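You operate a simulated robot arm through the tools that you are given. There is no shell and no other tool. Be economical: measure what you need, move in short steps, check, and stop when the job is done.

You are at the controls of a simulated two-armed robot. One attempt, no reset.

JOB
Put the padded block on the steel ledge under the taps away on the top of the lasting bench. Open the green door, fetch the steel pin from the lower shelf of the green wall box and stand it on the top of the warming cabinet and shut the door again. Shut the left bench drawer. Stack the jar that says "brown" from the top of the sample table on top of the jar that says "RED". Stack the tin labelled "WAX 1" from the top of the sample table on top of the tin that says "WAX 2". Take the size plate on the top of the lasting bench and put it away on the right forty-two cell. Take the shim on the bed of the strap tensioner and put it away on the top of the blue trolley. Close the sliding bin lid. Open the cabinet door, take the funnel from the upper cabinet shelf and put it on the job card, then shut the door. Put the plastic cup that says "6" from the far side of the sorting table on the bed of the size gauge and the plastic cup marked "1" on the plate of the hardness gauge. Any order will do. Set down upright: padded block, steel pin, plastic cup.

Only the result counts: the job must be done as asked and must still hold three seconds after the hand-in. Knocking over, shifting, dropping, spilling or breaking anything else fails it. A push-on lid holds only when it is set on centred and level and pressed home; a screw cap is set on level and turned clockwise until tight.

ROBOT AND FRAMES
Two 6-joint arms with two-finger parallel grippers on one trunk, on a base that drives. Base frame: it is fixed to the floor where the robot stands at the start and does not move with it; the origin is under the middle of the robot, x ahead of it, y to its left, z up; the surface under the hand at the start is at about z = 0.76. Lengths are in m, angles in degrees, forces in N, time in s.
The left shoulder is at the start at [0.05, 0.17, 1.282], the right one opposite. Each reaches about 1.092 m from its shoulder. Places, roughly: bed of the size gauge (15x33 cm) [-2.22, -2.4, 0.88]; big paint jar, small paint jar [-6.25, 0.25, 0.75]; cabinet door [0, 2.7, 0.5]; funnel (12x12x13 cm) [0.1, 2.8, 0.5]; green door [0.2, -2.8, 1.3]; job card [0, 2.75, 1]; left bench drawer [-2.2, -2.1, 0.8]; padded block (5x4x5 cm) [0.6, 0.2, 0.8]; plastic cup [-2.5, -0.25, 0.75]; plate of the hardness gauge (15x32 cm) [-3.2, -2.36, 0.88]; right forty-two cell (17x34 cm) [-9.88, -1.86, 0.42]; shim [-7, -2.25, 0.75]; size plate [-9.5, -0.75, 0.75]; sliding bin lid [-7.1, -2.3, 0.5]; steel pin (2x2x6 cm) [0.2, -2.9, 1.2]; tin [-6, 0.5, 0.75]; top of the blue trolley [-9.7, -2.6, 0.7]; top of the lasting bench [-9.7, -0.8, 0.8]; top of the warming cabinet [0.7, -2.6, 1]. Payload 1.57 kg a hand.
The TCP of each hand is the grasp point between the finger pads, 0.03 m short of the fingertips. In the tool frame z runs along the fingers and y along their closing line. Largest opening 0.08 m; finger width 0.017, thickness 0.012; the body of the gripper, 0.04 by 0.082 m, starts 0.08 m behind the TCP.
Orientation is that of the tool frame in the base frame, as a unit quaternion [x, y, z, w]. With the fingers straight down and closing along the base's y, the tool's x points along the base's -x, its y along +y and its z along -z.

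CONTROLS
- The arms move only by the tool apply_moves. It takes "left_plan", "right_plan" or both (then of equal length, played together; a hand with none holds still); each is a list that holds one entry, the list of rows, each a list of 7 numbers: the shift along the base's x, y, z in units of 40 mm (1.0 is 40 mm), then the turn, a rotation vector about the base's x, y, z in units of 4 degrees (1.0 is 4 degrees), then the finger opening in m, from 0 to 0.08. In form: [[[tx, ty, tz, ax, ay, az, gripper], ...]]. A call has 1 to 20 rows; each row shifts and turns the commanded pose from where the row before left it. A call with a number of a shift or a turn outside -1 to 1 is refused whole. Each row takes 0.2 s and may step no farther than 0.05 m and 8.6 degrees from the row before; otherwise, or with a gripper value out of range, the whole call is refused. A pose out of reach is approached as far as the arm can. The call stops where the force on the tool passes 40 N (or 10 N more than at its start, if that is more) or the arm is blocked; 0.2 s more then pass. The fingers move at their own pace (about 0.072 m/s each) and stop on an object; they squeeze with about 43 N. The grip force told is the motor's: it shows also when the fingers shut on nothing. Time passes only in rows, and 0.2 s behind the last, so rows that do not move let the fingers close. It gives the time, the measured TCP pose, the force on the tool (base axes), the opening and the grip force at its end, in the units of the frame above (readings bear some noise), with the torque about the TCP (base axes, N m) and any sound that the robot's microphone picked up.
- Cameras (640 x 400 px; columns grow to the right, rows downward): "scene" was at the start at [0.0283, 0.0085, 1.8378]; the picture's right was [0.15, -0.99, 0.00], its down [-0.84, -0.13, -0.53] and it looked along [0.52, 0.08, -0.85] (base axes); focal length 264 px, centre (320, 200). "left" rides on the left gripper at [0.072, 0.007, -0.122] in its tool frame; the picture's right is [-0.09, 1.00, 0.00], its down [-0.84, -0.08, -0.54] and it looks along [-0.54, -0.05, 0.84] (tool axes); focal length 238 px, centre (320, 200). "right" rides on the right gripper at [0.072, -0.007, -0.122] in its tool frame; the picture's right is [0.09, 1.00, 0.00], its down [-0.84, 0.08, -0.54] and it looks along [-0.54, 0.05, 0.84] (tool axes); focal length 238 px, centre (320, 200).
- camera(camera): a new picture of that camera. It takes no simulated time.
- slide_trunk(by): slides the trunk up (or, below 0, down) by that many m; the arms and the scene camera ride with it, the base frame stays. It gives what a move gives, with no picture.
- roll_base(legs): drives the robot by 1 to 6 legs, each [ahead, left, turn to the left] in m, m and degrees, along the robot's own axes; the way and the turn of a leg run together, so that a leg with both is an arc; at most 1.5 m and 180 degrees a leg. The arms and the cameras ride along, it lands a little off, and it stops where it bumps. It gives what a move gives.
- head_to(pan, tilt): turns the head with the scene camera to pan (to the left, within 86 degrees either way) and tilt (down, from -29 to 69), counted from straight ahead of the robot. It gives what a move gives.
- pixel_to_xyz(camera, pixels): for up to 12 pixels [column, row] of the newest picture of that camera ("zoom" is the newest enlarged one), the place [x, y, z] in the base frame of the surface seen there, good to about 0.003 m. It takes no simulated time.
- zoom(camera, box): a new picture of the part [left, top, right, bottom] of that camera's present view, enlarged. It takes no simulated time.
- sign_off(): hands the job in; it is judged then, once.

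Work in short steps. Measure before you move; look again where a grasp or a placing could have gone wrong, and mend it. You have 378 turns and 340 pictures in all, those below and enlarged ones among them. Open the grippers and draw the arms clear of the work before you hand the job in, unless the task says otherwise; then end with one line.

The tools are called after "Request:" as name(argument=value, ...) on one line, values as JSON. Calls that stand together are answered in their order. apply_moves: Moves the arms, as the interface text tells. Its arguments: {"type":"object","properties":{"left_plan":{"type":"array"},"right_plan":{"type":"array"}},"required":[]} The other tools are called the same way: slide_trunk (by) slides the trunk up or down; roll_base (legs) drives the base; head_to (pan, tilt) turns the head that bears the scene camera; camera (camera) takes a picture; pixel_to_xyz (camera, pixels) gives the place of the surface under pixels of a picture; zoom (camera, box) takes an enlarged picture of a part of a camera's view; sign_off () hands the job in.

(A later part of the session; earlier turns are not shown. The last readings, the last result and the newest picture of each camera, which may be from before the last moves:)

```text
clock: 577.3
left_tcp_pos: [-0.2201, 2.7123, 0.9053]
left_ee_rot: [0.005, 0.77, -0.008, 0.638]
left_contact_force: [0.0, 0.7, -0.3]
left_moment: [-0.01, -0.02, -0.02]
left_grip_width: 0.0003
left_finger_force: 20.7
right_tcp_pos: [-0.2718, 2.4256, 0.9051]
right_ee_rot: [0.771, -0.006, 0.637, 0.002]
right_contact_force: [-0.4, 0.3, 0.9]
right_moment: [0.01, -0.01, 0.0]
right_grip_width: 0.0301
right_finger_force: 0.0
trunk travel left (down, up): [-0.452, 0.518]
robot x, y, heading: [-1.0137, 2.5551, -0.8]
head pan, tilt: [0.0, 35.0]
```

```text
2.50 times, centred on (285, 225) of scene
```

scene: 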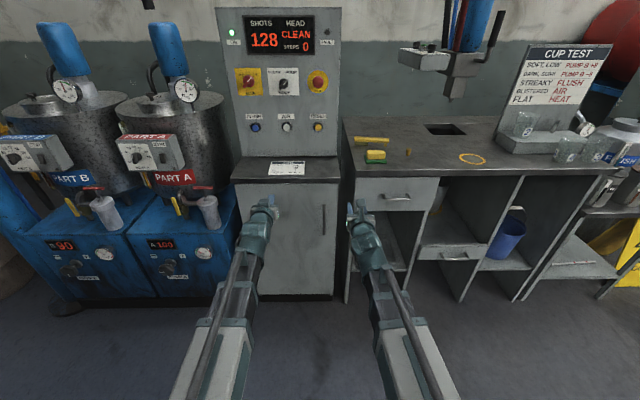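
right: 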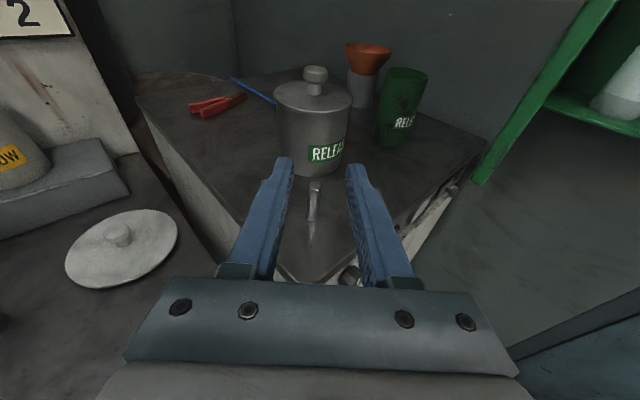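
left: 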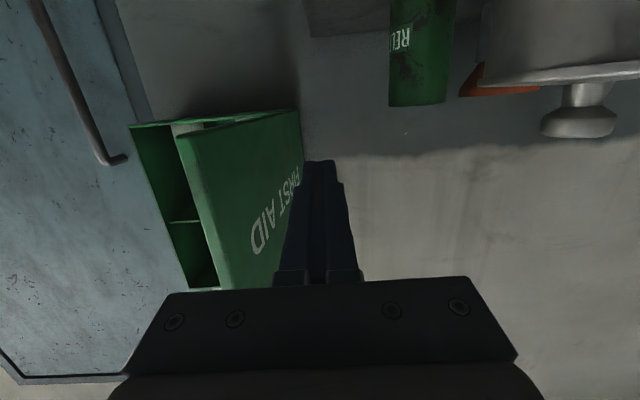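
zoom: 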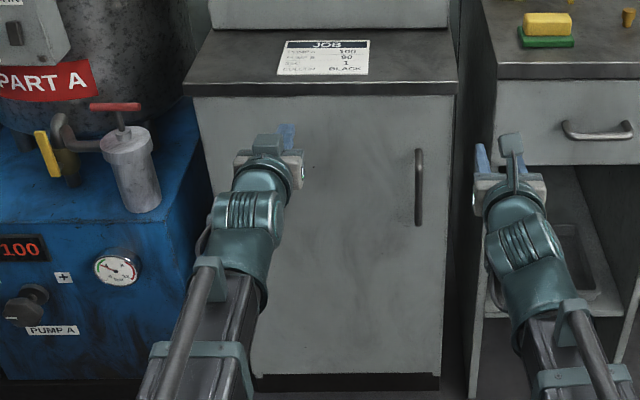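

I'll open it with the left hand on the vertical handle. I back up 0.13, move the right hand aside, and lower to z≈0.67.

Request:
roll_base(legs=[[-0.13, 0, 0.8]])

Request:
slide_trunk(by=-0.235)

Request:
apply_moves(right_plan=[[[0, -0.9, 0, 0, 0, 0, 0.03], [0, -0.9, 0, 0, 0, 0, 0.03], [0, -0.9, 0, 0, 0, 0, 0.03], [0, -0.9, 0, 0, 0, 0, 0.03], [0, -0.9, 0, 0, 0, 0, 0.03], [0, -0.9, 0, 0, 0, 0, 0.03], [0, 0, 0, 0, 0, 0, 0.03]]], left_plan=[[[0, 0, 0, 0, -0.5, 0, 0.05], [0, 0, 0, 0, -1, 0, 0.05], [0, -0.5, 0, 0, -1, 0, 0.05], [0, -0.9, 0, 0, 0, 0, 0.05], [0, -0.9, 0, 0, 0, 0, 0.05], [0, -0.9, 0, 0, 0, 0, 0.05], [0, -0.9, 0, 0, 0, 0, 0.05]]])

Request:
camera(camera="left")

Request:
zoom(camera="scene", box=[220, 80, 380, 220])

```text
clock: 578.6
left_tcp_pos: [-0.3551, 2.7234, 0.9071]
left_ee_rot: [0.0, 0.771, -0.004, 0.637]
left_contact_force: [-0.3, -0.4, -0.5]
left_moment: [-0.01, 0.02, 0.0]
left_grip_width: 0.0
left_finger_force: 21.7
right_tcp_pos: [-0.4034, 2.4354, 0.9058]
right_ee_rot: [0.772, -0.002, 0.636, -0.002]
right_contact_force: [0.1, 0.2, -0.1]
right_moment: [-0.04, 0.02, 0.01]
right_grip_width: 0.0299
right_finger_force: 0.1
trunk travel left (down, up): [-0.452, 0.518]
robot x, y, heading: [-1.1495, 2.5535, -0.2]
head pan, tilt: [0.0, 35.0]
```

```text
clock: 581.0
left_tcp_pos: [-0.3549, 2.7236, 0.6714]
left_ee_rot: [0.0, 0.77, -0.004, 0.638]
left_contact_force: [-0.5, 0.2, -0.3]
left_moment: [-0.02, 0.01, -0.04]
left_grip_width: 0.0003
left_finger_force: 21.9
right_tcp_pos: [-0.4044, 2.4363, 0.6718]
right_ee_rot: [0.771, -0.002, 0.637, -0.002]
right_contact_force: [-0.2, -1.4, -0.3]
right_moment: [0.02, 0.0, 0.01]
right_grip_width: 0.0297
right_finger_force: 0.0
trunk travel left (down, up): [-0.217, 0.753]
robot x, y, heading: [-1.1488, 2.5537, 0.2]
head pan, tilt: [0.0, 35.0]
```

```text
clock: 582.6
left_tcp_pos: [-0.3582, 2.5801, 0.7099]
left_ee_rot: [0.0, 0.712, -0.004, 0.702]
left_contact_force: [-0.3, -0.7, 0.0]
left_moment: [-0.01, 0.04, 0.01]
left_grip_width: 0.0499
left_finger_force: 0.2
left hand out of reach, approached as far as the arm can: row 1, 2, 3, 4
right_tcp_pos: [-0.4001, 2.346, 0.6752]
right_ee_rot: [0.764, -0.029, 0.643, 0.032]
right_contact_force: [-0.1, -0.4, 0.0]
right_moment: [0.04, 0.0, -0.04]
right_grip_width: 0.0301
right_finger_force: 0.1
right hand out of reach, approached as far as the arm can: row 1, 2, 3, 4, 5, 6
trunk travel left (down, up): [-0.217, 0.753]
robot x, y, heading: [-1.1472, 2.5577, -0.0]
head pan, tilt: [0.0, 35.0]
```

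```text
148 pictures are left
```

left: 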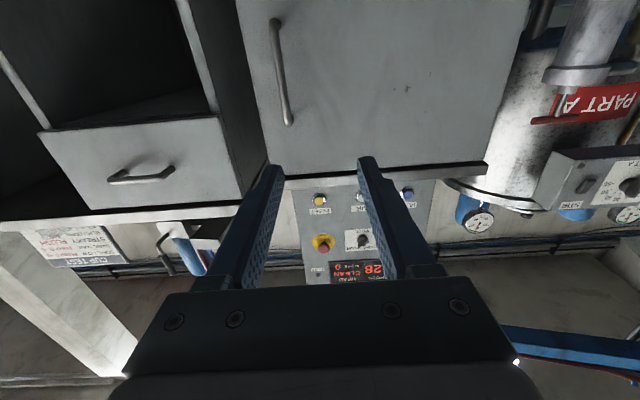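

```text
2.86 times, centred on (300, 150) of scene
```

zoom: 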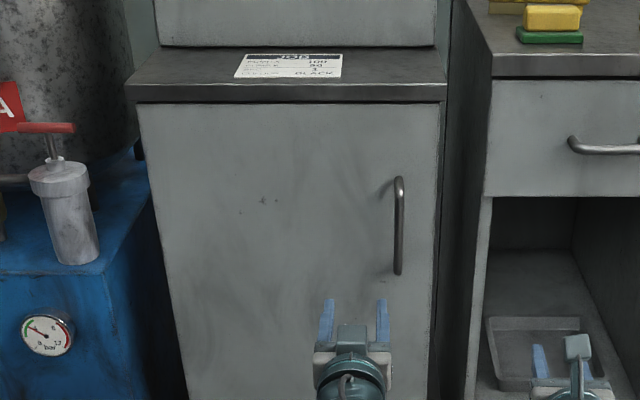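

Handle seen at (280,70). I retract the right hand a bit, lower 4 cm and advance the left hand to straddle the handle bar.

Request:
slide_trunk(by=-0.04)

Request:
apply_moves(right_plan=[[[-0.8, 0, 0, 0, 0, 0, 0.03], [-0.8, 0, 0, 0, 0, 0, 0.03], [0, 0, 0, 0, 0, 0, 0.03], [0, 0, 0, 0, 0, 0, 0.03], [0, 0, 0, 0, 0, 0, 0.03], [0, 0, 0, 0, 0, 0, 0.03]]], left_plan=[[[0.5, -0.7, 0, 0, 0, 0, 0.05], [0.8, -0.75, 0, 0, 0, 0, 0.05], [0.9, 0, 0, 0, 0, 0, 0.05], [0.9, 0, 0, 0, 0, 0, 0.05], [0.9, 0, 0, 0, 0, 0, 0.05], [0.9, 0, 0, 0, 0, 0, 0.05]]])

Request:
camera(camera="left")

```text
clock: 583.5
left_tcp_pos: [-0.3585, 2.5803, 0.6694]
left_ee_rot: [0.0, 0.713, -0.004, 0.701]
left_contact_force: [0.3, 0.7, -0.3]
left_moment: [-0.01, 0.0, 0.01]
left_grip_width: 0.0497
left_finger_force: 0.1
right_tcp_pos: [-0.3996, 2.3465, 0.6352]
right_ee_rot: [0.764, -0.03, 0.643, 0.032]
right_contact_force: [-0.4, 0.8, -0.4]
right_moment: [0.0, 0.0, 0.0]
right_grip_width: 0.0297
right_finger_force: 0.0
trunk travel left (down, up): [-0.177, 0.793]
robot x, y, heading: [-1.1509, 2.5562, -0.2]
head pan, tilt: [0.0, 35.0]
```

```text
clock: 584.9
left_tcp_pos: [-0.163, 2.523, 0.6694]
left_ee_rot: [0.001, 0.712, -0.004, 0.703]
left_contact_force: [0.1, 0.3, 0.1]
left_moment: [0.0, 0.02, 0.01]
left_grip_width: 0.0498
left_finger_force: 0.0
right_tcp_pos: [-0.4644, 2.3471, 0.6356]
right_ee_rot: [0.763, -0.032, 0.645, 0.034]
right_contact_force: [-0.2, 0.8, -0.2]
right_moment: [-0.01, 0.0, -0.01]
right_grip_width: 0.0301
right_finger_force: 0.0
trunk travel left (down, up): [-0.177, 0.793]
robot x, y, heading: [-1.1477, 2.5569, 0.2]
head pan, tilt: [0.0, 35.0]
```

```text
146 pictures are left
```

left: 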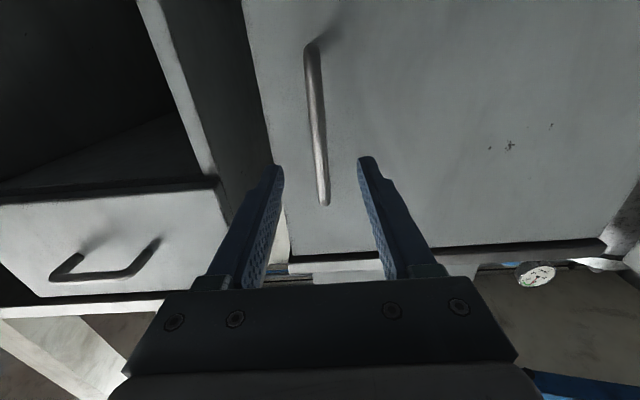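

Centred on the bar. I advance and grip.

Request:
apply_moves(left_plan=[[[0.75, 0, 0, 0, 0, 0, 0.05], [0.75, 0, 0, 0, 0, 0, 0.05], [0.7, 0, 0, 0, 0, 0, 0.05], [0, 0, 0, 0, 0, 0, 0.0], [0, 0, 0, 0, 0, 0, 0.0], [0, 0, 0, 0, 0, 0, 0.0]]])

```text
clock: 586.3
left_tcp_pos: [-0.0735, 2.5217, 0.6688]
left_ee_rot: [0.002, 0.712, -0.004, 0.702]
left_contact_force: [-0.3, -6.2, 0.2]
left_moment: [0.16, -0.1, -0.08]
left_grip_width: 0.0135
left_finger_force: 30.4
right_tcp_pos: [-0.4635, 2.3446, 0.6356]
right_ee_rot: [0.763, -0.032, 0.645, 0.034]
right_contact_force: [-0.7, -1.0, -0.7]
right_moment: [0.01, 0.02, 0.0]
right_grip_width: 0.0301
right_finger_force: 0.1
trunk travel left (down, up): [-0.177, 0.793]
robot x, y, heading: [-1.1487, 2.5541, -0.3]
head pan, tilt: [0.0, 35.0]
```

Gripped. I pull the door open along its arc to about 80°.

Request:
apply_moves(left_plan=[[[-0.77, 0.16, 0, 0, 0, 0, 0], [-0.77, 0.16, 0, 0, 0, 0, 0], [-0.73, 0.29, 0, 0, 0, 0, 0], [-0.73, 0.29, 0, 0, 0, 0, 0], [-0.67, 0.415, 0, 0, 0, 0, 0], [-0.67, 0.415, 0, 0, 0, 0, 0], [-0.58, 0.525, 0, 0, 0, 0, 0], [-0.58, 0.525, 0, 0, 0, 0, 0]]])

Request:
camera(camera="scene")

```text
clock: 588.1
left_tcp_pos: [-0.2954, 2.6311, 0.6689]
left_ee_rot: [-0.001, 0.713, -0.003, 0.701]
left_contact_force: [-10.0, -9.2, -1.3]
left_moment: [0.16, -0.3, 0.02]
left_grip_width: 0.0139
left_finger_force: 30.3
right_tcp_pos: [-0.4631, 2.3456, 0.635]
right_ee_rot: [0.763, -0.031, 0.644, 0.034]
right_contact_force: [-0.6, 0.4, 0.5]
right_moment: [0.01, -0.03, 0.0]
right_grip_width: 0.0298
right_finger_force: 0.1
trunk travel left (down, up): [-0.177, 0.793]
robot x, y, heading: [-1.1483, 2.5563, 0.1]
head pan, tilt: [0.0, 35.0]
```

```text
145 pictures are left
```

scene: 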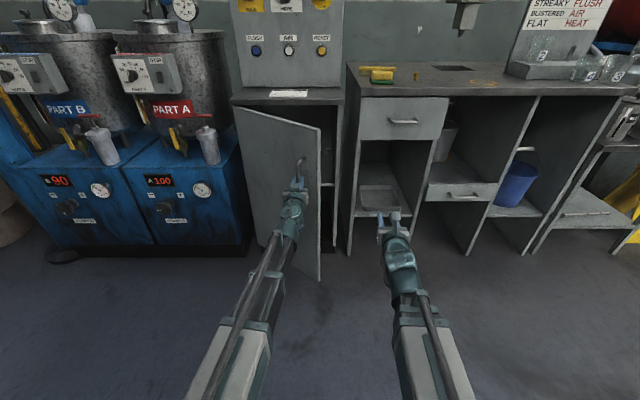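

Opening well. I continue to about 75°.

Request:
apply_moves(left_plan=[[[-0.485, 0.62, 0, 0, 0, 0, 0], [-0.485, 0.62, 0, 0, 0, 0, 0], [-0.37, 0.69, 0, 0, 0, 0, 0], [-0.37, 0.69, 0, 0, 0, 0, 0], [-0.24, 0.75, 0, 0, 0, 0, 0], [-0.24, 0.75, 0, 0, 0, 0, 0], [-0.11, 0.78, 0, 0, 0, 0, 0]]])

Request:
camera(camera="scene")

```text
clock: 589.7
left_tcp_pos: [-0.3659, 2.786, 0.6648]
left_ee_rot: [0.011, 0.715, 0.004, 0.699]
left_contact_force: [-9.1, -4.2, -19.9]
left_moment: [-0.49, -0.15, 0.13]
left_grip_width: 0.0136
left_finger_force: 30.4
left hand out of reach, approached as far as the arm can: row 4, 5, 6
right_tcp_pos: [-0.4625, 2.3464, 0.6333]
right_ee_rot: [0.764, -0.032, 0.644, 0.035]
right_contact_force: [-0.9, -0.1, -0.6]
right_moment: [0.04, -0.03, 0.01]
right_grip_width: 0.0302
right_finger_force: 0.1
trunk travel left (down, up): [-0.177, 0.793]
robot x, y, heading: [-1.1509, 2.5567, -0.0]
head pan, tilt: [0.0, 35.0]
```

```text
144 pictures are left
```

scene: 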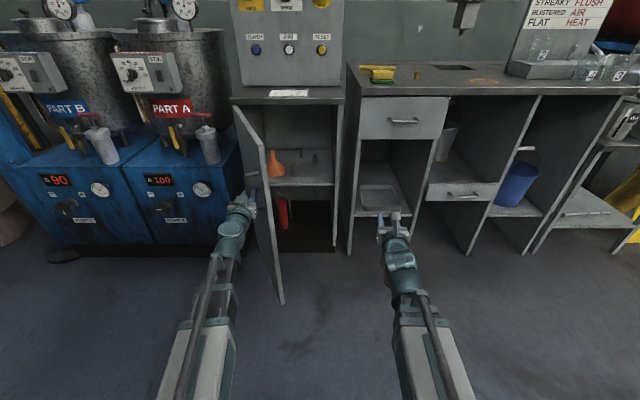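

The orange funnel is on the upper shelf. The door is near 68°. I release the handle, bring the left hand around to the inner side of the door.

Request:
apply_moves(left_plan=[[[0, 0, 0, 0, 0, 0, 0.03], [0, 0, 0, 0, 0, 0, 0.03], [-0.7, 0, 0, 0, 0, 0, 0.03], [-1, 0, 0, 0, 0, 0, 0.03], [-1, 0, 0, 0, 0, 0, 0.0], [-0.4, -0.5, 0, 0, 0, 0, 0], [0, -0.9, 0, 0, 0, 0, 0], [0, -0.9, 0, 0, 0, 0, 0], [0, -0.9, 0, 0, 0, 0, 0], [0, -0.9, 0, 0, 0, 0, 0]]])

Request:
camera(camera="scene")

```text
clock: 591.9
left_tcp_pos: [-0.4707, 2.6819, 0.6588]
left_ee_rot: [-0.077, 0.724, -0.086, 0.68]
left_contact_force: [0.1, 1.1, 1.1]
left_moment: [0.03, 0.08, -0.1]
left_grip_width: 0.0
left_finger_force: 21.6
left hand out of reach, approached as far as the arm can: row 6, 8, 9, 10
right_tcp_pos: [-0.4639, 2.3474, 0.6364]
right_ee_rot: [0.763, -0.03, 0.645, 0.033]
right_contact_force: [0.2, -0.2, -0.2]
right_moment: [0.01, 0.0, 0.0]
right_grip_width: 0.0299
right_finger_force: 0.1
trunk travel left (down, up): [-0.177, 0.793]
robot x, y, heading: [-1.1506, 2.5586, 0.0]
head pan, tilt: [0.0, 35.0]
```

```text
143 pictures are left
```

scene: 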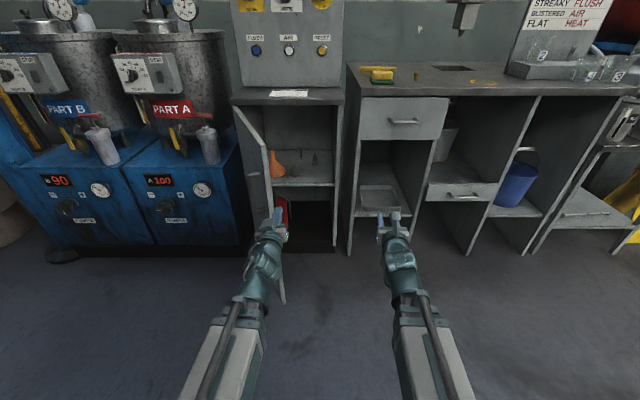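

The left hand is now on the inner side. I advance slightly and push the door toward +y.

Request:
apply_moves(left_plan=[[[0.9, 0, 0, 0, 0, 0, 0], [0.9, 0, 0, 0, 0, 0, 0], [0.3, 0.5, 0, 0, 0, 0, 0], [0, 0.7, 0, 0, 0, 0, 0], [0, 0.7, 0, 0, 0, 0, 0], [0, 0.7, 0, 0, 0, 0, 0], [0, 0.7, 0, 0, 0, 0, 0], [0, 0.6, 0, 0, 0, 0, 0]]])

Request:
camera(camera="scene")

```text
clock: 593.7
left_tcp_pos: [-0.3863, 2.8074, 0.6687]
left_ee_rot: [0.001, 0.713, -0.004, 0.701]
left_contact_force: [0.4, 0.0, 0.0]
left_moment: [-0.01, 0.0, 0.0]
left_grip_width: 0.0001
left_finger_force: 21.6
left hand out of reach, approached as far as the arm can: row 1, 4, 5, 6, 8
right_tcp_pos: [-0.4619, 2.3469, 0.6356]
right_ee_rot: [0.763, -0.031, 0.645, 0.033]
right_contact_force: [-0.2, 0.4, 0.3]
right_moment: [0.05, 0.02, -0.01]
right_grip_width: 0.0298
right_finger_force: 0.1
trunk travel left (down, up): [-0.177, 0.793]
robot x, y, heading: [-1.1488, 2.555, -0.2]
head pan, tilt: [0.0, 35.0]
```

```text
142 pictures are left
```

scene: 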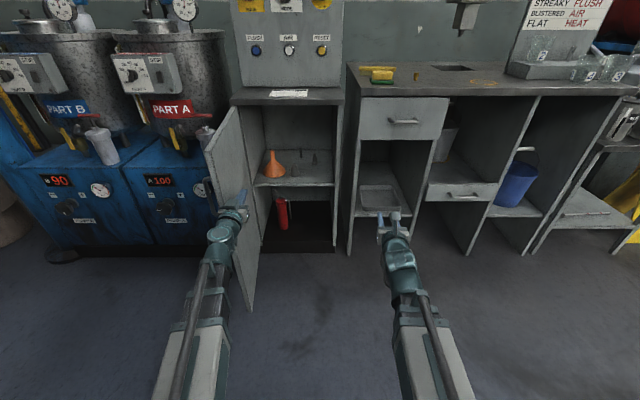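

The door is near 90°. I nudge it a little more, retract the left hand, and zoom on the funnel.

Request:
apply_moves(left_plan=[[[0.3, 0.7, 0, 0, 0, 0, 0], [0.3, 0.6, 0, 0, 0, 0, 0], [0, 0, 0, 0, 0, 0, 0], [-0.6, -0.8, 0, 0, 0, 0, 0], [-0.9, -0.5, 0, 0, 0, 0, 0]]])

Request:
zoom(camera="scene", box=[230, 85, 350, 260])

Request:
zoom(camera="scene", box=[250, 130, 330, 190])

Request:
pixel_to_xyz(camera="zoom", pixels=[[195, 200], [195, 150], [195, 300], [110, 320], [275, 320], [195, 345], [350, 280], [490, 270], [500, 350], [400, 350], [300, 200]])

```text
clock: 594.2
left_tcp_pos: [-0.3739, 2.8441, 0.6687]
left_ee_rot: [-0.002, 0.711, -0.002, 0.703]
left_contact_force: [-3.1, 0.0, -2.3]
left_moment: [-0.09, -0.27, 0.16]
left_grip_width: 0.0001
left_finger_force: 21.3
right_tcp_pos: [-0.4645, 2.3459, 0.635]
right_ee_rot: [0.763, -0.031, 0.645, 0.034]
right_contact_force: [0.1, -0.7, 0.7]
right_moment: [-0.01, -0.01, 0.0]
right_grip_width: 0.0301
right_finger_force: 0.1
trunk travel left (down, up): [-0.177, 0.793]
robot x, y, heading: [-1.1465, 2.553, 0.3]
head pan, tilt: [0.0, 35.0]
stopped in row 2 (left hand): the force on the tool passed its limit at 52 N (the readings are from after the stop); the commanded pose is now the measured one
```

```text
2.29 times, centred on (290, 172) of scene
```

zoom: 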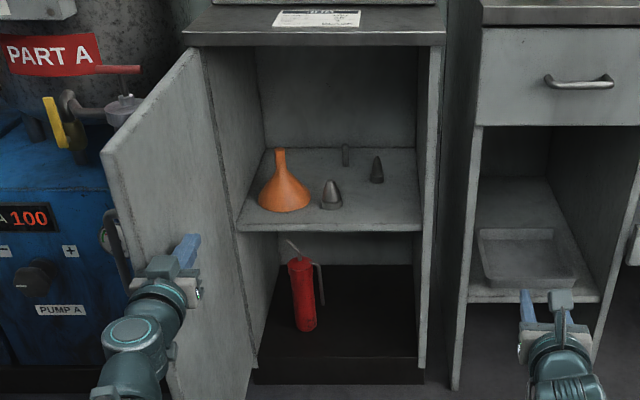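

```text
6.67 times, centred on (290, 160) of scene
```

zoom: 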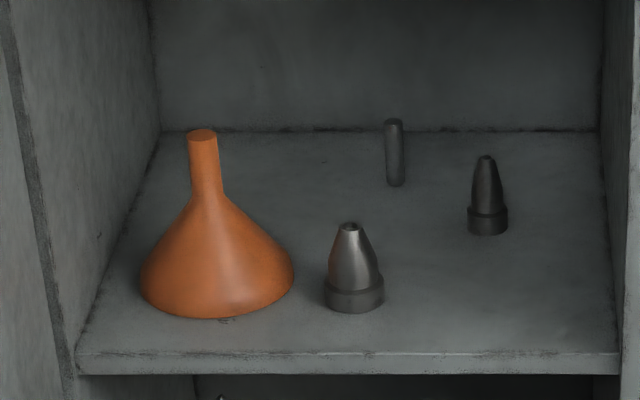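

```text
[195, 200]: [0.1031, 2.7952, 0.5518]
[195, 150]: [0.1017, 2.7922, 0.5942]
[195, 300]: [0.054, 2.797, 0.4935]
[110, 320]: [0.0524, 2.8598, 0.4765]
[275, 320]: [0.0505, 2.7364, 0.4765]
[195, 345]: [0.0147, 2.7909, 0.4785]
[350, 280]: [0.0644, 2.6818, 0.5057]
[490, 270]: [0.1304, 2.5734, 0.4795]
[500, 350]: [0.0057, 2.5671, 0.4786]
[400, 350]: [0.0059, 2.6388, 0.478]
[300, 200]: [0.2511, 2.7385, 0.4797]
```

Funnel: spout centre about (0.108, 2.79), spout top 0.605, shelf 0.4785. I'll take it with the right hand; first park the left hand outside the door, pointing down.

Request:
apply_moves(left_plan=[[[-0.9, -0.15, 0, 0, 1, 0, 0], [-0.9, -0.15, 0, 0, 1, 0, 0], [-0.9, -0.15, 0, 0, 1, 0, 0], [-0.9, -0.15, 0, 0, 1, 0, 0], [-0.9, -0.1, 0, 0, 1, 0, 0], [-0.55, 0.42, 0, 0, 1, 0, 0], [-0.55, 0.42, 0, 0, 1, 0, 0], [-0.55, 0.42, 0, 0, 1, 0, 0], [-0.55, 0.42, 0, 0, 1, 0, 0], [-0.55, 0.42, 0, 0, 1, 0, 0], [-0.55, 0.42, 0, 0, 1, 0, 0], [-0.55, 0.42, 0, 0, 1, 0, 0], [-0.55, 0.42, 0, 0, 1, 0, 0], [-0.55, 0.42, 0, 0, 1, 0, 0], [-0.55, 0.42, 0, 0, 1, 0, 0], [-0.55, 0.42, 0, 0, 1, 0, 0], [-0.4, 0.42, 0, 0, 1, 0, 0], [0, 0.42, 0, 0, 1, 0, 0], [0, 0, 0, 0, 1, 0, 0], [0, 0, 0, 0, 1, 0, 0]]])

Request:
camera(camera="scene")

```text
clock: 598.4
left_tcp_pos: [-0.7222, 3.0615, 0.4545]
left_ee_rot: [-0.004, 0.997, 0.0, 0.079]
left_contact_force: [-0.3, -0.3, 0.2]
left_moment: [0.01, 0.0, 0.0]
left_grip_width: 0.0
left_finger_force: 21.3
left hand out of reach, approached as far as the arm can: row 1, 2, 3, 4, 5, 6, 7, 8, 9, 10, 11, 12, 13, 14, 15, 16, 17, 18, 19, 20
right_tcp_pos: [-0.4633, 2.3465, 0.6353]
right_ee_rot: [0.763, -0.03, 0.645, 0.033]
right_contact_force: [0.1, -0.1, 0.1]
right_moment: [-0.01, 0.0, 0.0]
right_grip_width: 0.03
right_finger_force: 0.1
trunk travel left (down, up): [-0.177, 0.793]
robot x, y, heading: [-1.1501, 2.5572, -0.3]
head pan, tilt: [0.0, 35.0]
```

```text
139 pictures are left
```

scene: 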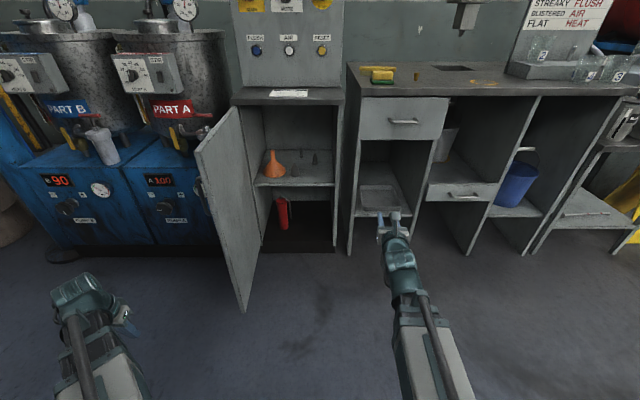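

I check the pump unit's front face before driving forward 0.2 m.

Request:
pixel_to_xyz(camera="scene", pixels=[[60, 208], [165, 192], [100, 188], [210, 150], [240, 290], [200, 160], [245, 240]])

Request:
roll_base(legs=[[0.2, 0, 0.3]])

Request:
slide_trunk(by=-0.04)

Request:
apply_moves(right_plan=[[[0.2, 0.7, 0, 0, 0, 1, 0.05], [0.2, 0.7, 0, 0, 0, 1, 0.05], [0.2, 0.7, 0, 0, 0, 1, 0.05], [0.2, 0.7, 0, 0, 0, 1, 0.05], [0.2, 0.7, 0, 0, 0, 1, 0.05], [0.2, 0.7, 0, 0, 0, 1, 0.05], [0.2, 0.7, 0, 0, 0, 1, 0.05], [0.2, 0.7, 0, 0, 0, 0.5, 0.05]]])

Request:
camera(camera="right")

```text
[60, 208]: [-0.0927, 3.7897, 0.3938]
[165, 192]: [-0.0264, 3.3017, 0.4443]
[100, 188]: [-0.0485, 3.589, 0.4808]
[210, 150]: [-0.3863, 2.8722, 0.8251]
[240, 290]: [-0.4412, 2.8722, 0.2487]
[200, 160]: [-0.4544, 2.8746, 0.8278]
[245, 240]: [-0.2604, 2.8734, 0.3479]
```

```text
clock: 600.0
left_tcp_pos: [-0.5246, 3.0644, 0.4544]
left_ee_rot: [-0.007, 0.997, 0.0, 0.08]
left_contact_force: [0.3, -0.4, 0.1]
left_moment: [-0.03, 0.0, 0.0]
left_grip_width: 0.0
left_finger_force: 20.8
right_tcp_pos: [-0.2611, 2.3502, 0.635]
right_ee_rot: [0.763, -0.029, 0.645, 0.032]
right_contact_force: [-0.3, 0.1, 1.6]
right_moment: [-0.02, 0.01, 0.0]
right_grip_width: 0.03
right_finger_force: 0.0
trunk travel left (down, up): [-0.177, 0.793]
robot x, y, heading: [-0.9504, 2.5552, 0.2]
head pan, tilt: [0.0, 35.0]
```

```text
clock: 600.8
left_tcp_pos: [-0.5238, 3.0641, 0.4149]
left_ee_rot: [-0.007, 0.997, 0.0, 0.08]
left_contact_force: [0.1, -0.9, 0.7]
left_moment: [0.04, 0.0, 0.0]
left_grip_width: 0.0
left_finger_force: 21.6
right_tcp_pos: [-0.2624, 2.35, 0.5952]
right_ee_rot: [0.763, -0.028, 0.645, 0.031]
right_contact_force: [0.0, -0.8, 1.4]
right_moment: [0.01, -0.01, -0.02]
right_grip_width: 0.0298
right_finger_force: 0.0
trunk travel left (down, up): [-0.137, 0.833]
robot x, y, heading: [-0.9492, 2.5526, 0.1]
head pan, tilt: [0.0, 35.0]
```

```text
clock: 602.6
left_tcp_pos: [-0.5251, 3.0649, 0.4152]
left_ee_rot: [-0.008, 0.997, -0.001, 0.08]
left_contact_force: [-0.4, -0.1, -0.6]
left_moment: [-0.01, -0.01, 0.0]
left_grip_width: 0.0001
left_finger_force: 21.1
right_tcp_pos: [-0.2162, 2.6286, 0.6151]
right_ee_rot: [0.726, 0.123, 0.67, -0.095]
right_contact_force: [0.6, -0.3, 0.3]
right_moment: [-0.02, 0.01, -0.02]
right_grip_width: 0.0497
right_finger_force: 0.2
right hand out of reach, approached as far as the arm can: row 1, 2, 3, 4, 5, 6, 7, 8
trunk travel left (down, up): [-0.137, 0.833]
robot x, y, heading: [-0.9498, 2.5537, 0.1]
head pan, tilt: [0.0, 35.0]
```

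```text
138 pictures are left
```

right: 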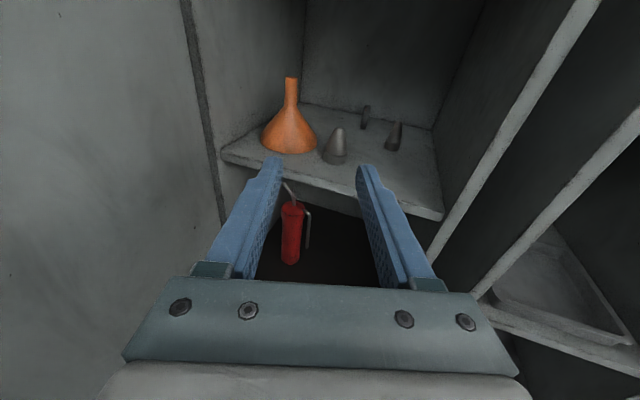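

Good view. I measure the spout in the right view.

Request:
zoom(camera="right", box=[240, 60, 360, 160])

Request:
pixel_to_xyz(camera="zoom", pixels=[[212, 85], [212, 120], [212, 155], [195, 110], [230, 110], [212, 68], [210, 300], [360, 300], [355, 260]])

```text
4.00 times, centred on (300, 110) of right
```

zoom: 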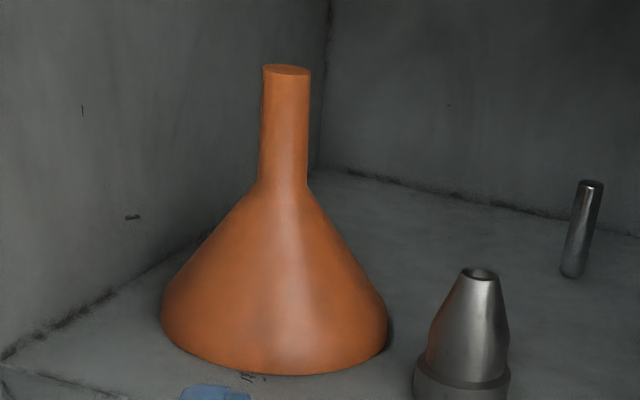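

```text
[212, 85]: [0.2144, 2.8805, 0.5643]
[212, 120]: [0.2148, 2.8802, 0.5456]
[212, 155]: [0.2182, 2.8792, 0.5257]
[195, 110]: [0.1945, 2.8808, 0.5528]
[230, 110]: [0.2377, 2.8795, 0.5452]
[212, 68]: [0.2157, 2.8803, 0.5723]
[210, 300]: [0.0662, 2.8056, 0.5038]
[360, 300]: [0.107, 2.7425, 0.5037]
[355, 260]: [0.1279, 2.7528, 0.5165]
```

Request:
pixel_to_xyz(camera="zoom", pixels=[[286, 80], [286, 110], [286, 150], [268, 110], [305, 110], [286, 175], [460, 290], [460, 380]])

```text
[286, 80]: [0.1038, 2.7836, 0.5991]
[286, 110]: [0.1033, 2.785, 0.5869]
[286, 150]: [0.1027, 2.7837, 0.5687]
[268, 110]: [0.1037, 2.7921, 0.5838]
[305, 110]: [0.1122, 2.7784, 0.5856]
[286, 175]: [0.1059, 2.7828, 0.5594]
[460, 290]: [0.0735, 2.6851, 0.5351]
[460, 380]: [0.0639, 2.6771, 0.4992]
```

Spout axis is at about (0.1125, 2.787), z 0.556–0.603. I move 5 cm closer, lower, and approach to 10 cm short.

Request:
roll_base(legs=[[0.05, 0, 0]])

Request:
slide_trunk(by=-0.031)

Request:
apply_moves(right_plan=[[[0.8, 0.55, 0, 0, 0, 0, 0.05], [0.8, 0.55, 0, 0, 0, 0, 0.05], [0.8, 0.55, 0, 0, 0, 0, 0.05], [0.8, 0.55, 0, 0, 0, 0, 0.05], [0.9, 0.7, 0, 0, 0, 0, 0.05], [0, 0, 0, 0, 0, 0, 0.05]]])

Request:
camera(camera="right")

```text
clock: 603.5
left_tcp_pos: [-0.4746, 3.0654, 0.4153]
left_ee_rot: [-0.007, 0.997, -0.001, 0.08]
left_contact_force: [0.1, 0.0, -0.5]
left_moment: [0.07, 0.0, -0.01]
left_grip_width: 0.0
left_finger_force: 21.6
right_tcp_pos: [-0.1663, 2.6286, 0.6146]
right_ee_rot: [0.726, 0.122, 0.67, -0.095]
right_contact_force: [0.1, 0.3, 0.3]
right_moment: [0.0, 0.01, 0.0]
right_grip_width: 0.05
right_finger_force: 0.1
trunk travel left (down, up): [-0.137, 0.833]
robot x, y, heading: [-0.8986, 2.5512, 0.3]
head pan, tilt: [0.0, 35.0]
```

```text
clock: 604.3
left_tcp_pos: [-0.474, 3.0649, 0.3843]
left_ee_rot: [-0.008, 0.997, 0.0, 0.08]
left_contact_force: [-0.4, -0.2, 0.1]
left_moment: [0.0, 0.01, 0.02]
left_grip_width: 0.0001
left_finger_force: 21.0
right_tcp_pos: [-0.1664, 2.6302, 0.5821]
right_ee_rot: [0.726, 0.122, 0.67, -0.096]
right_contact_force: [0.0, 0.1, -0.5]
right_moment: [0.02, 0.03, -0.01]
right_grip_width: 0.0502
right_finger_force: 0.0
trunk travel left (down, up): [-0.106, 0.864]
robot x, y, heading: [-0.8979, 2.5568, -0.0]
head pan, tilt: [0.0, 35.0]
```

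```text
clock: 605.7
left_tcp_pos: [-0.4751, 3.0652, 0.3845]
left_ee_rot: [-0.007, 0.997, -0.001, 0.08]
left_contact_force: [0.7, -0.1, 0.7]
left_moment: [0.02, 0.03, -0.01]
left_grip_width: 0.0
left_finger_force: 21.5
right_tcp_pos: [-0.001, 2.7456, 0.582]
right_ee_rot: [0.726, 0.122, 0.67, -0.095]
right_contact_force: [-0.1, 0.0, 0.5]
right_moment: [-0.02, 0.0, 0.02]
right_grip_width: 0.0502
right_finger_force: 0.0
trunk travel left (down, up): [-0.106, 0.864]
robot x, y, heading: [-0.8989, 2.5564, 0.2]
head pan, tilt: [0.0, 35.0]
```

```text
136 pictures are left
```

right: 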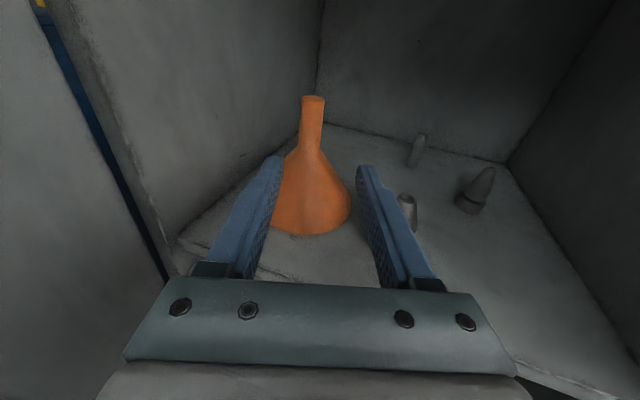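

Centred. I advance to the spout and grip it.

Request:
apply_moves(right_plan=[[[0.64, 0.24, 0, 0, 0, 0, 0.05], [0.64, 0.24, 0, 0, 0, 0, 0.05], [0.64, 0.24, 0, 0, 0, 0, 0.05], [0.64, 0.22, 0, 0, 0, 0, 0.05], [0, 0, 0, 0, 0, 0, 0.05]]])

Request:
zoom(camera="right", box=[200, 70, 440, 220])

Request:
apply_moves(right_plan=[[[0, 0, 0, 0, 0, 0, 0.01], [0, 0, 0, 0, 0, 0, 0.01], [0, 0, 0, 0, 0, 0, 0.01]]])

Request:
slide_trunk(by=0.03)

Request:
camera(camera="right")

```text
clock: 606.9
left_tcp_pos: [-0.4746, 3.0643, 0.3846]
left_ee_rot: [-0.006, 0.997, 0.0, 0.081]
left_contact_force: [0.0, -0.2, -0.6]
left_moment: [-0.02, -0.01, 0.01]
left_grip_width: 0.0
left_finger_force: 21.3
right_tcp_pos: [0.1019, 2.7817, 0.5832]
right_ee_rot: [0.726, 0.121, 0.671, -0.094]
right_contact_force: [0.2, 0.2, 0.5]
right_moment: [0.03, -0.01, 0.01]
right_grip_width: 0.0501
right_finger_force: 0.0
trunk travel left (down, up): [-0.106, 0.864]
robot x, y, heading: [-0.8981, 2.5571, 0.2]
head pan, tilt: [0.0, 35.0]
```

```text
2.67 times, centred on (320, 145) of right
```

zoom: 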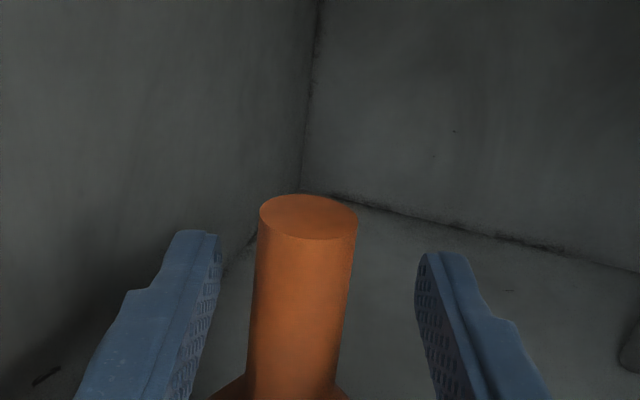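

```text
clock: 607.7
left_tcp_pos: [-0.4757, 3.0651, 0.3848]
left_ee_rot: [-0.007, 0.997, 0.0, 0.08]
left_contact_force: [0.2, -0.6, -0.3]
left_moment: [-0.02, 0.01, -0.01]
left_grip_width: 0.0
left_finger_force: 21.6
right_tcp_pos: [0.1015, 2.7823, 0.5836]
right_ee_rot: [0.725, 0.122, 0.671, -0.096]
right_contact_force: [-1.1, 0.7, 2.6]
right_moment: [0.24, 0.12, 0.05]
right_grip_width: 0.0212
right_finger_force: 35.1
trunk travel left (down, up): [-0.106, 0.864]
robot x, y, heading: [-0.8973, 2.5545, 0.3]
head pan, tilt: [0.0, 35.0]
```

```text
clock: 608.4
left_tcp_pos: [-0.4752, 3.0639, 0.4138]
left_ee_rot: [-0.006, 0.997, 0.0, 0.08]
left_contact_force: [0.4, -0.9, -0.8]
left_moment: [-0.02, 0.05, 0.0]
left_grip_width: 0.0002
left_finger_force: 21.0
right_tcp_pos: [0.101, 2.7827, 0.6132]
right_ee_rot: [0.726, 0.122, 0.67, -0.095]
right_contact_force: [0.4, -0.5, -0.8]
right_moment: [-0.02, 0.02, 0.03]
right_grip_width: 0.0211
right_finger_force: 34.6
trunk travel left (down, up): [-0.136, 0.834]
robot x, y, heading: [-0.9016, 2.557, 0.2]
head pan, tilt: [0.0, 35.0]
```

```text
134 pictures are left
```

right: 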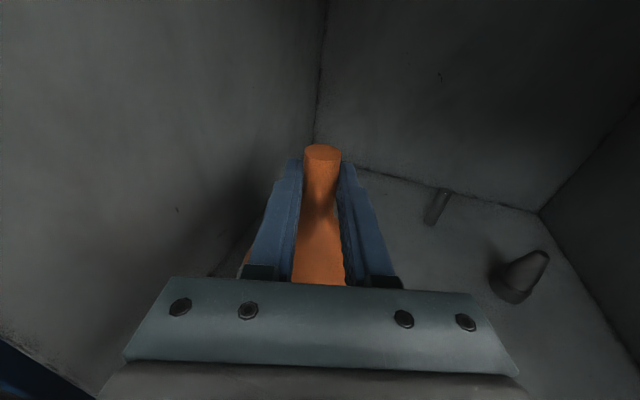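

Held. I raise another 4 cm above the nozzle tops and draw it straight out along -x.

Request:
slide_trunk(by=0.04)

Request:
apply_moves(right_plan=[[[-0.7, 0, 0, 0, 0, 0, 0.01], [-0.8, 0, 0, 0, 0, 0, 0.01], [-0.8, 0, 0, 0, 0, 0, 0.01], [-0.8, 0, 0, 0, 0, 0, 0.01], [-0.8, 0, 0, 0, 0, 0, 0.01], [-0.8, 0, 0, 0, 0, 0, 0.01], [-0.8, 0, 0, 0, 0, 0, 0.01], [-0.8, 0, 0, 0, 0, 0, 0.01], [-0.8, -0.1, 0, 0, 0, 0, 0.01], [-0.8, -0.3, 0, 0, 0, 0, 0.01]]])

Request:
camera(camera="scene")

```text
clock: 609.3
left_tcp_pos: [-0.4742, 3.0651, 0.4538]
left_ee_rot: [-0.007, 0.997, 0.0, 0.081]
left_contact_force: [0.3, -0.5, 0.2]
left_moment: [-0.02, 0.0, 0.01]
left_grip_width: 0.0
left_finger_force: 21.0
right_tcp_pos: [0.1012, 2.7823, 0.6529]
right_ee_rot: [0.726, 0.122, 0.67, -0.095]
right_contact_force: [-1.0, 0.9, -1.0]
right_moment: [-0.02, 0.03, 0.0]
right_grip_width: 0.0211
right_finger_force: 34.0
trunk travel left (down, up): [-0.176, 0.794]
robot x, y, heading: [-0.899, 2.5568, 0.3]
head pan, tilt: [0.0, 35.0]
```

```text
clock: 611.5
left_tcp_pos: [-0.4731, 3.064, 0.4546]
left_ee_rot: [-0.006, 0.997, -0.001, 0.08]
left_contact_force: [-0.2, 0.3, 0.0]
left_moment: [0.0, -0.01, 0.01]
left_grip_width: 0.0001
left_finger_force: 21.3
right_tcp_pos: [-0.2155, 2.7668, 0.6543]
right_ee_rot: [0.725, 0.123, 0.671, -0.096]
right_contact_force: [0.3, -0.9, -0.1]
right_moment: [-0.01, 0.01, 0.01]
right_grip_width: 0.0214
right_finger_force: 34.3
trunk travel left (down, up): [-0.176, 0.794]
robot x, y, heading: [-0.9018, 2.556, 0.2]
head pan, tilt: [0.0, 35.0]
```

```text
133 pictures are left
```

scene: 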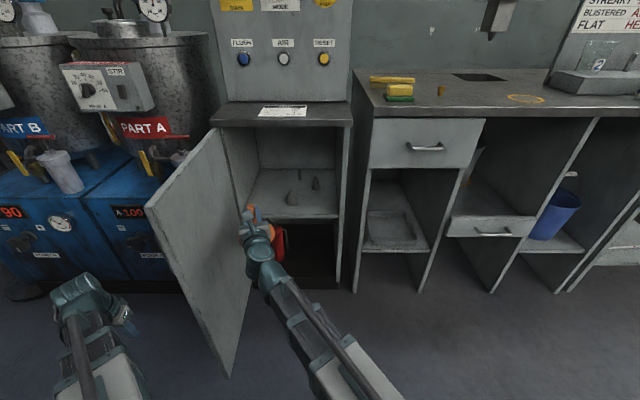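

The funnel is out. I shift it to y≈2.67, raise the trunk 0.39, and measure the job card.

Request:
apply_moves(right_plan=[[[0, -0.8, 0, 0, 0, 0, 0.01], [0, -0.8, 0, 0, 0, 0, 0.01], [0, -0.8, 0, 0, 0, 0, 0.01]]])

Request:
slide_trunk(by=0.39)

Request:
zoom(camera="scene", box=[210, 100, 370, 240])

```text
clock: 612.3
left_tcp_pos: [-0.4757, 3.0643, 0.4545]
left_ee_rot: [-0.007, 0.997, -0.001, 0.08]
left_contact_force: [0.7, 0.1, -0.3]
left_moment: [0.0, -0.03, 0.01]
left_grip_width: 0.0
left_finger_force: 21.0
right_tcp_pos: [-0.2166, 2.6712, 0.6528]
right_ee_rot: [0.726, 0.122, 0.671, -0.095]
right_contact_force: [-0.5, -0.7, 0.0]
right_moment: [0.01, 0.0, 0.01]
right_grip_width: 0.0208
right_finger_force: 34.7
trunk travel left (down, up): [-0.176, 0.794]
robot x, y, heading: [-0.9021, 2.5587, 0.3]
head pan, tilt: [0.0, 35.0]
```

```text
clock: 616.0
left_tcp_pos: [-0.4741, 3.0641, 0.8443]
left_ee_rot: [-0.007, 0.997, 0.0, 0.081]
left_contact_force: [0.5, 0.1, 0.2]
left_moment: [-0.01, -0.02, 0.01]
left_grip_width: 0.0
left_finger_force: 21.3
right_tcp_pos: [-0.2155, 2.6724, 1.043]
right_ee_rot: [0.725, 0.122, 0.671, -0.095]
right_contact_force: [-0.7, -1.2, -0.7]
right_moment: [-0.02, 0.01, 0.0]
right_grip_width: 0.0211
right_finger_force: 34.6
trunk travel left (down, up): [-0.566, 0.404]
robot x, y, heading: [-0.8985, 2.5574, 0.3]
head pan, tilt: [0.0, 35.0]
```

```text
2.86 times, centred on (290, 170) of scene
```

zoom: 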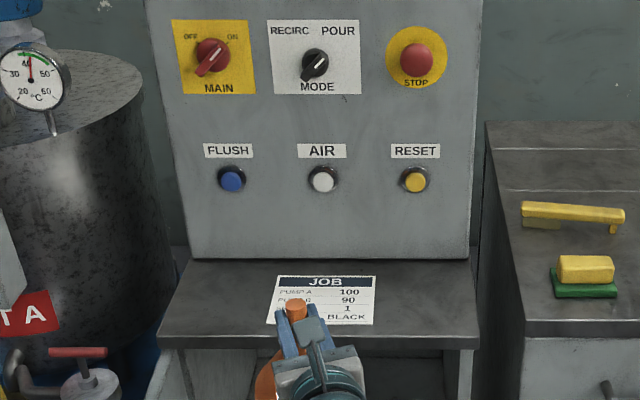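

Request:
pixel_to_xyz(camera="zoom", pixels=[[277, 278], [374, 278], [372, 322], [330, 290], [325, 255], [300, 270], [200, 340], [470, 340], [355, 300]])

```text
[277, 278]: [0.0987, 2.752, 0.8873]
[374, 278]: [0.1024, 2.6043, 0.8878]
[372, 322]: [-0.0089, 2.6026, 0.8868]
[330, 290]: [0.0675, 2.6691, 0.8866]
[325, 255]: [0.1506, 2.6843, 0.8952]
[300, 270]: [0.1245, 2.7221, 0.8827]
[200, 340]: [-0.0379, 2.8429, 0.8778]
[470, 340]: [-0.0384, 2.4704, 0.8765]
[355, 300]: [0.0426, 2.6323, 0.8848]
```

Card centre is (0.045, 2.678), z 0.887. I carry the funnel over it.

Request:
apply_moves(right_plan=[[[0.89, 0.01, 0, 0, 0, 0, 0.01], [0.89, 0, 0, 0, 0, 0, 0.01], [0.89, 0, 0, 0, 0, 0, 0.01], [0.89, 0, 0, 0, 0, 0, 0.01], [0.89, 0, 0, 0, 0, 0, 0.01], [0.89, 0, 0, 0, 0, 0, 0.01], [0.89, 0, 0, 0, 0, 0, 0.01], [0, 0, 0, 0, 0, 0, 0.01]]])

Request:
slide_trunk(by=-0.045)

Request:
zoom(camera="scene", box=[230, 110, 350, 210])

```text
clock: 617.8
left_tcp_pos: [-0.4742, 3.0652, 0.8444]
left_ee_rot: [-0.007, 0.997, -0.002, 0.08]
left_contact_force: [-0.4, -0.9, 0.0]
left_moment: [0.04, -0.03, 0.01]
left_grip_width: 0.0
left_finger_force: 21.1
right_tcp_pos: [0.035, 2.6733, 1.0442]
right_ee_rot: [0.725, 0.117, 0.673, -0.091]
right_contact_force: [-0.2, 0.3, -0.4]
right_moment: [0.02, 0.04, 0.01]
right_grip_width: 0.021
right_finger_force: 34.4
trunk travel left (down, up): [-0.566, 0.404]
robot x, y, heading: [-0.8981, 2.5565, 0.3]
head pan, tilt: [0.0, 35.0]
```

```text
clock: 618.7
left_tcp_pos: [-0.474, 3.0648, 0.7996]
left_ee_rot: [-0.007, 0.997, 0.0, 0.081]
left_contact_force: [-0.3, 0.3, -0.4]
left_moment: [-0.05, -0.04, 0.03]
left_grip_width: 0.0001
left_finger_force: 21.5
right_tcp_pos: [0.0346, 2.6742, 0.9982]
right_ee_rot: [0.725, 0.119, 0.672, -0.092]
right_contact_force: [0.1, -0.9, -0.6]
right_moment: [-0.01, -0.01, -0.05]
right_grip_width: 0.0211
right_finger_force: 34.2
trunk travel left (down, up): [-0.521, 0.449]
robot x, y, heading: [-0.8993, 2.5556, 0.3]
head pan, tilt: [0.0, 35.0]
```

```text
4.00 times, centred on (290, 160) of scene
```

zoom: 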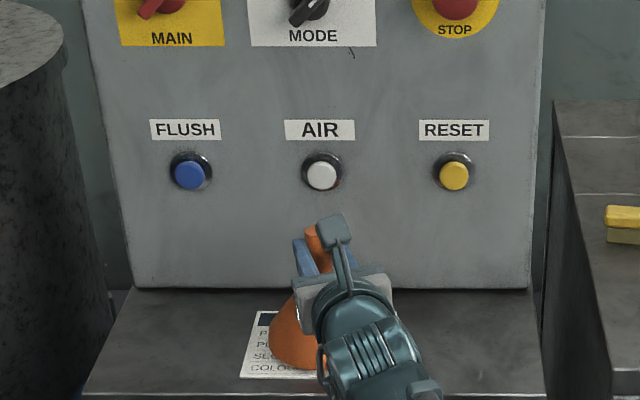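

Over the card, 6 mm above. I lower to contact.

Request:
slide_trunk(by=-0.005)

Request:
slide_trunk(by=-0.003)

```text
clock: 619.2
left_tcp_pos: [-0.4746, 3.0657, 0.7939]
left_ee_rot: [-0.006, 0.997, -0.001, 0.08]
left_contact_force: [0.4, -0.1, -0.9]
left_moment: [0.01, -0.01, 0.04]
left_grip_width: 0.0
left_finger_force: 21.4
right_tcp_pos: [0.0347, 2.6735, 0.9944]
right_ee_rot: [0.725, 0.118, 0.672, -0.091]
right_contact_force: [0.6, -0.3, -0.9]
right_moment: [-0.01, 0.01, 0.0]
right_grip_width: 0.0212
right_finger_force: 34.5
trunk travel left (down, up): [-0.516, 0.454]
robot x, y, heading: [-0.8977, 2.5573, 0.3]
head pan, tilt: [0.0, 35.0]
```

```text
clock: 619.8
left_tcp_pos: [-0.4752, 3.0644, 0.7918]
left_ee_rot: [-0.007, 0.997, 0.0, 0.08]
left_contact_force: [-0.5, 0.1, 0.3]
left_moment: [0.01, 0.0, 0.01]
left_grip_width: 0.0
left_finger_force: 21.7
right_tcp_pos: [0.0334, 2.6728, 0.9917]
right_ee_rot: [0.725, 0.118, 0.673, -0.092]
right_contact_force: [1.4, -1.1, 7.9]
right_moment: [0.33, -0.01, -0.06]
right_grip_width: 0.0209
right_finger_force: 34.5
trunk travel left (down, up): [-0.513, 0.457]
robot x, y, heading: [-0.9007, 2.5573, 0.2]
head pan, tilt: [0.0, 35.0]
```

Contact. I open and retreat along the fingers.

Request:
apply_moves(right_plan=[[[0, 0, 0, 0, 0, 0, 0.05], [0, 0, 0, 0, 0, 0, 0.05], [-0.6, -0.2, 0, 0, 0, 0, 0.05], [-0.8, -0.26, 0, 0, 0, 0, 0.05], [-0.8, -0.26, 0, 0, 0, 0, 0.05], [-0.8, -0.26, 0, 0, 0, 0, 0.05], [-0.8, -0.26, 0, 0, 0, 0, 0.05], [-0.8, -0.26, 0, 0, 0, 0, 0.05]]])

Request:
camera(camera="scene")

Request:
zoom(camera="scene", box=[210, 110, 370, 250])

```text
clock: 621.5
left_tcp_pos: [-0.4753, 3.0651, 0.792]
left_ee_rot: [-0.007, 0.997, 0.0, 0.08]
left_contact_force: [-0.3, 0.9, -0.9]
left_moment: [0.01, 0.0, 0.0]
left_grip_width: 0.0
left_finger_force: 21.6
right_tcp_pos: [-0.1516, 2.6136, 0.9914]
right_ee_rot: [0.725, 0.119, 0.672, -0.092]
right_contact_force: [0.5, 0.5, -0.6]
right_moment: [0.0, 0.01, -0.01]
right_grip_width: 0.0503
right_finger_force: 0.0
trunk travel left (down, up): [-0.513, 0.457]
robot x, y, heading: [-0.8993, 2.5547, 0.1]
head pan, tilt: [0.0, 35.0]
```

```text
130 pictures are left
```

scene: 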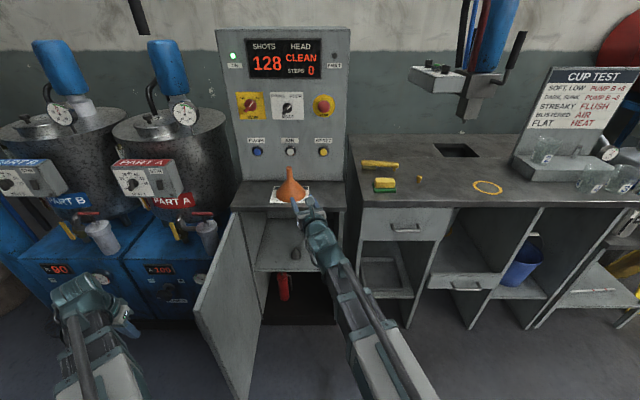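

```text
2.86 times, centred on (290, 180) of scene
```

zoom: 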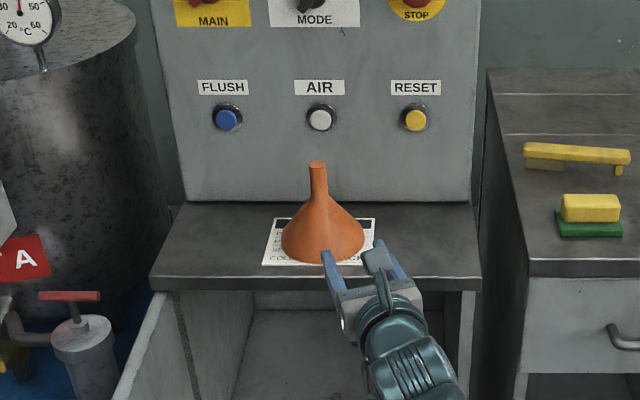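

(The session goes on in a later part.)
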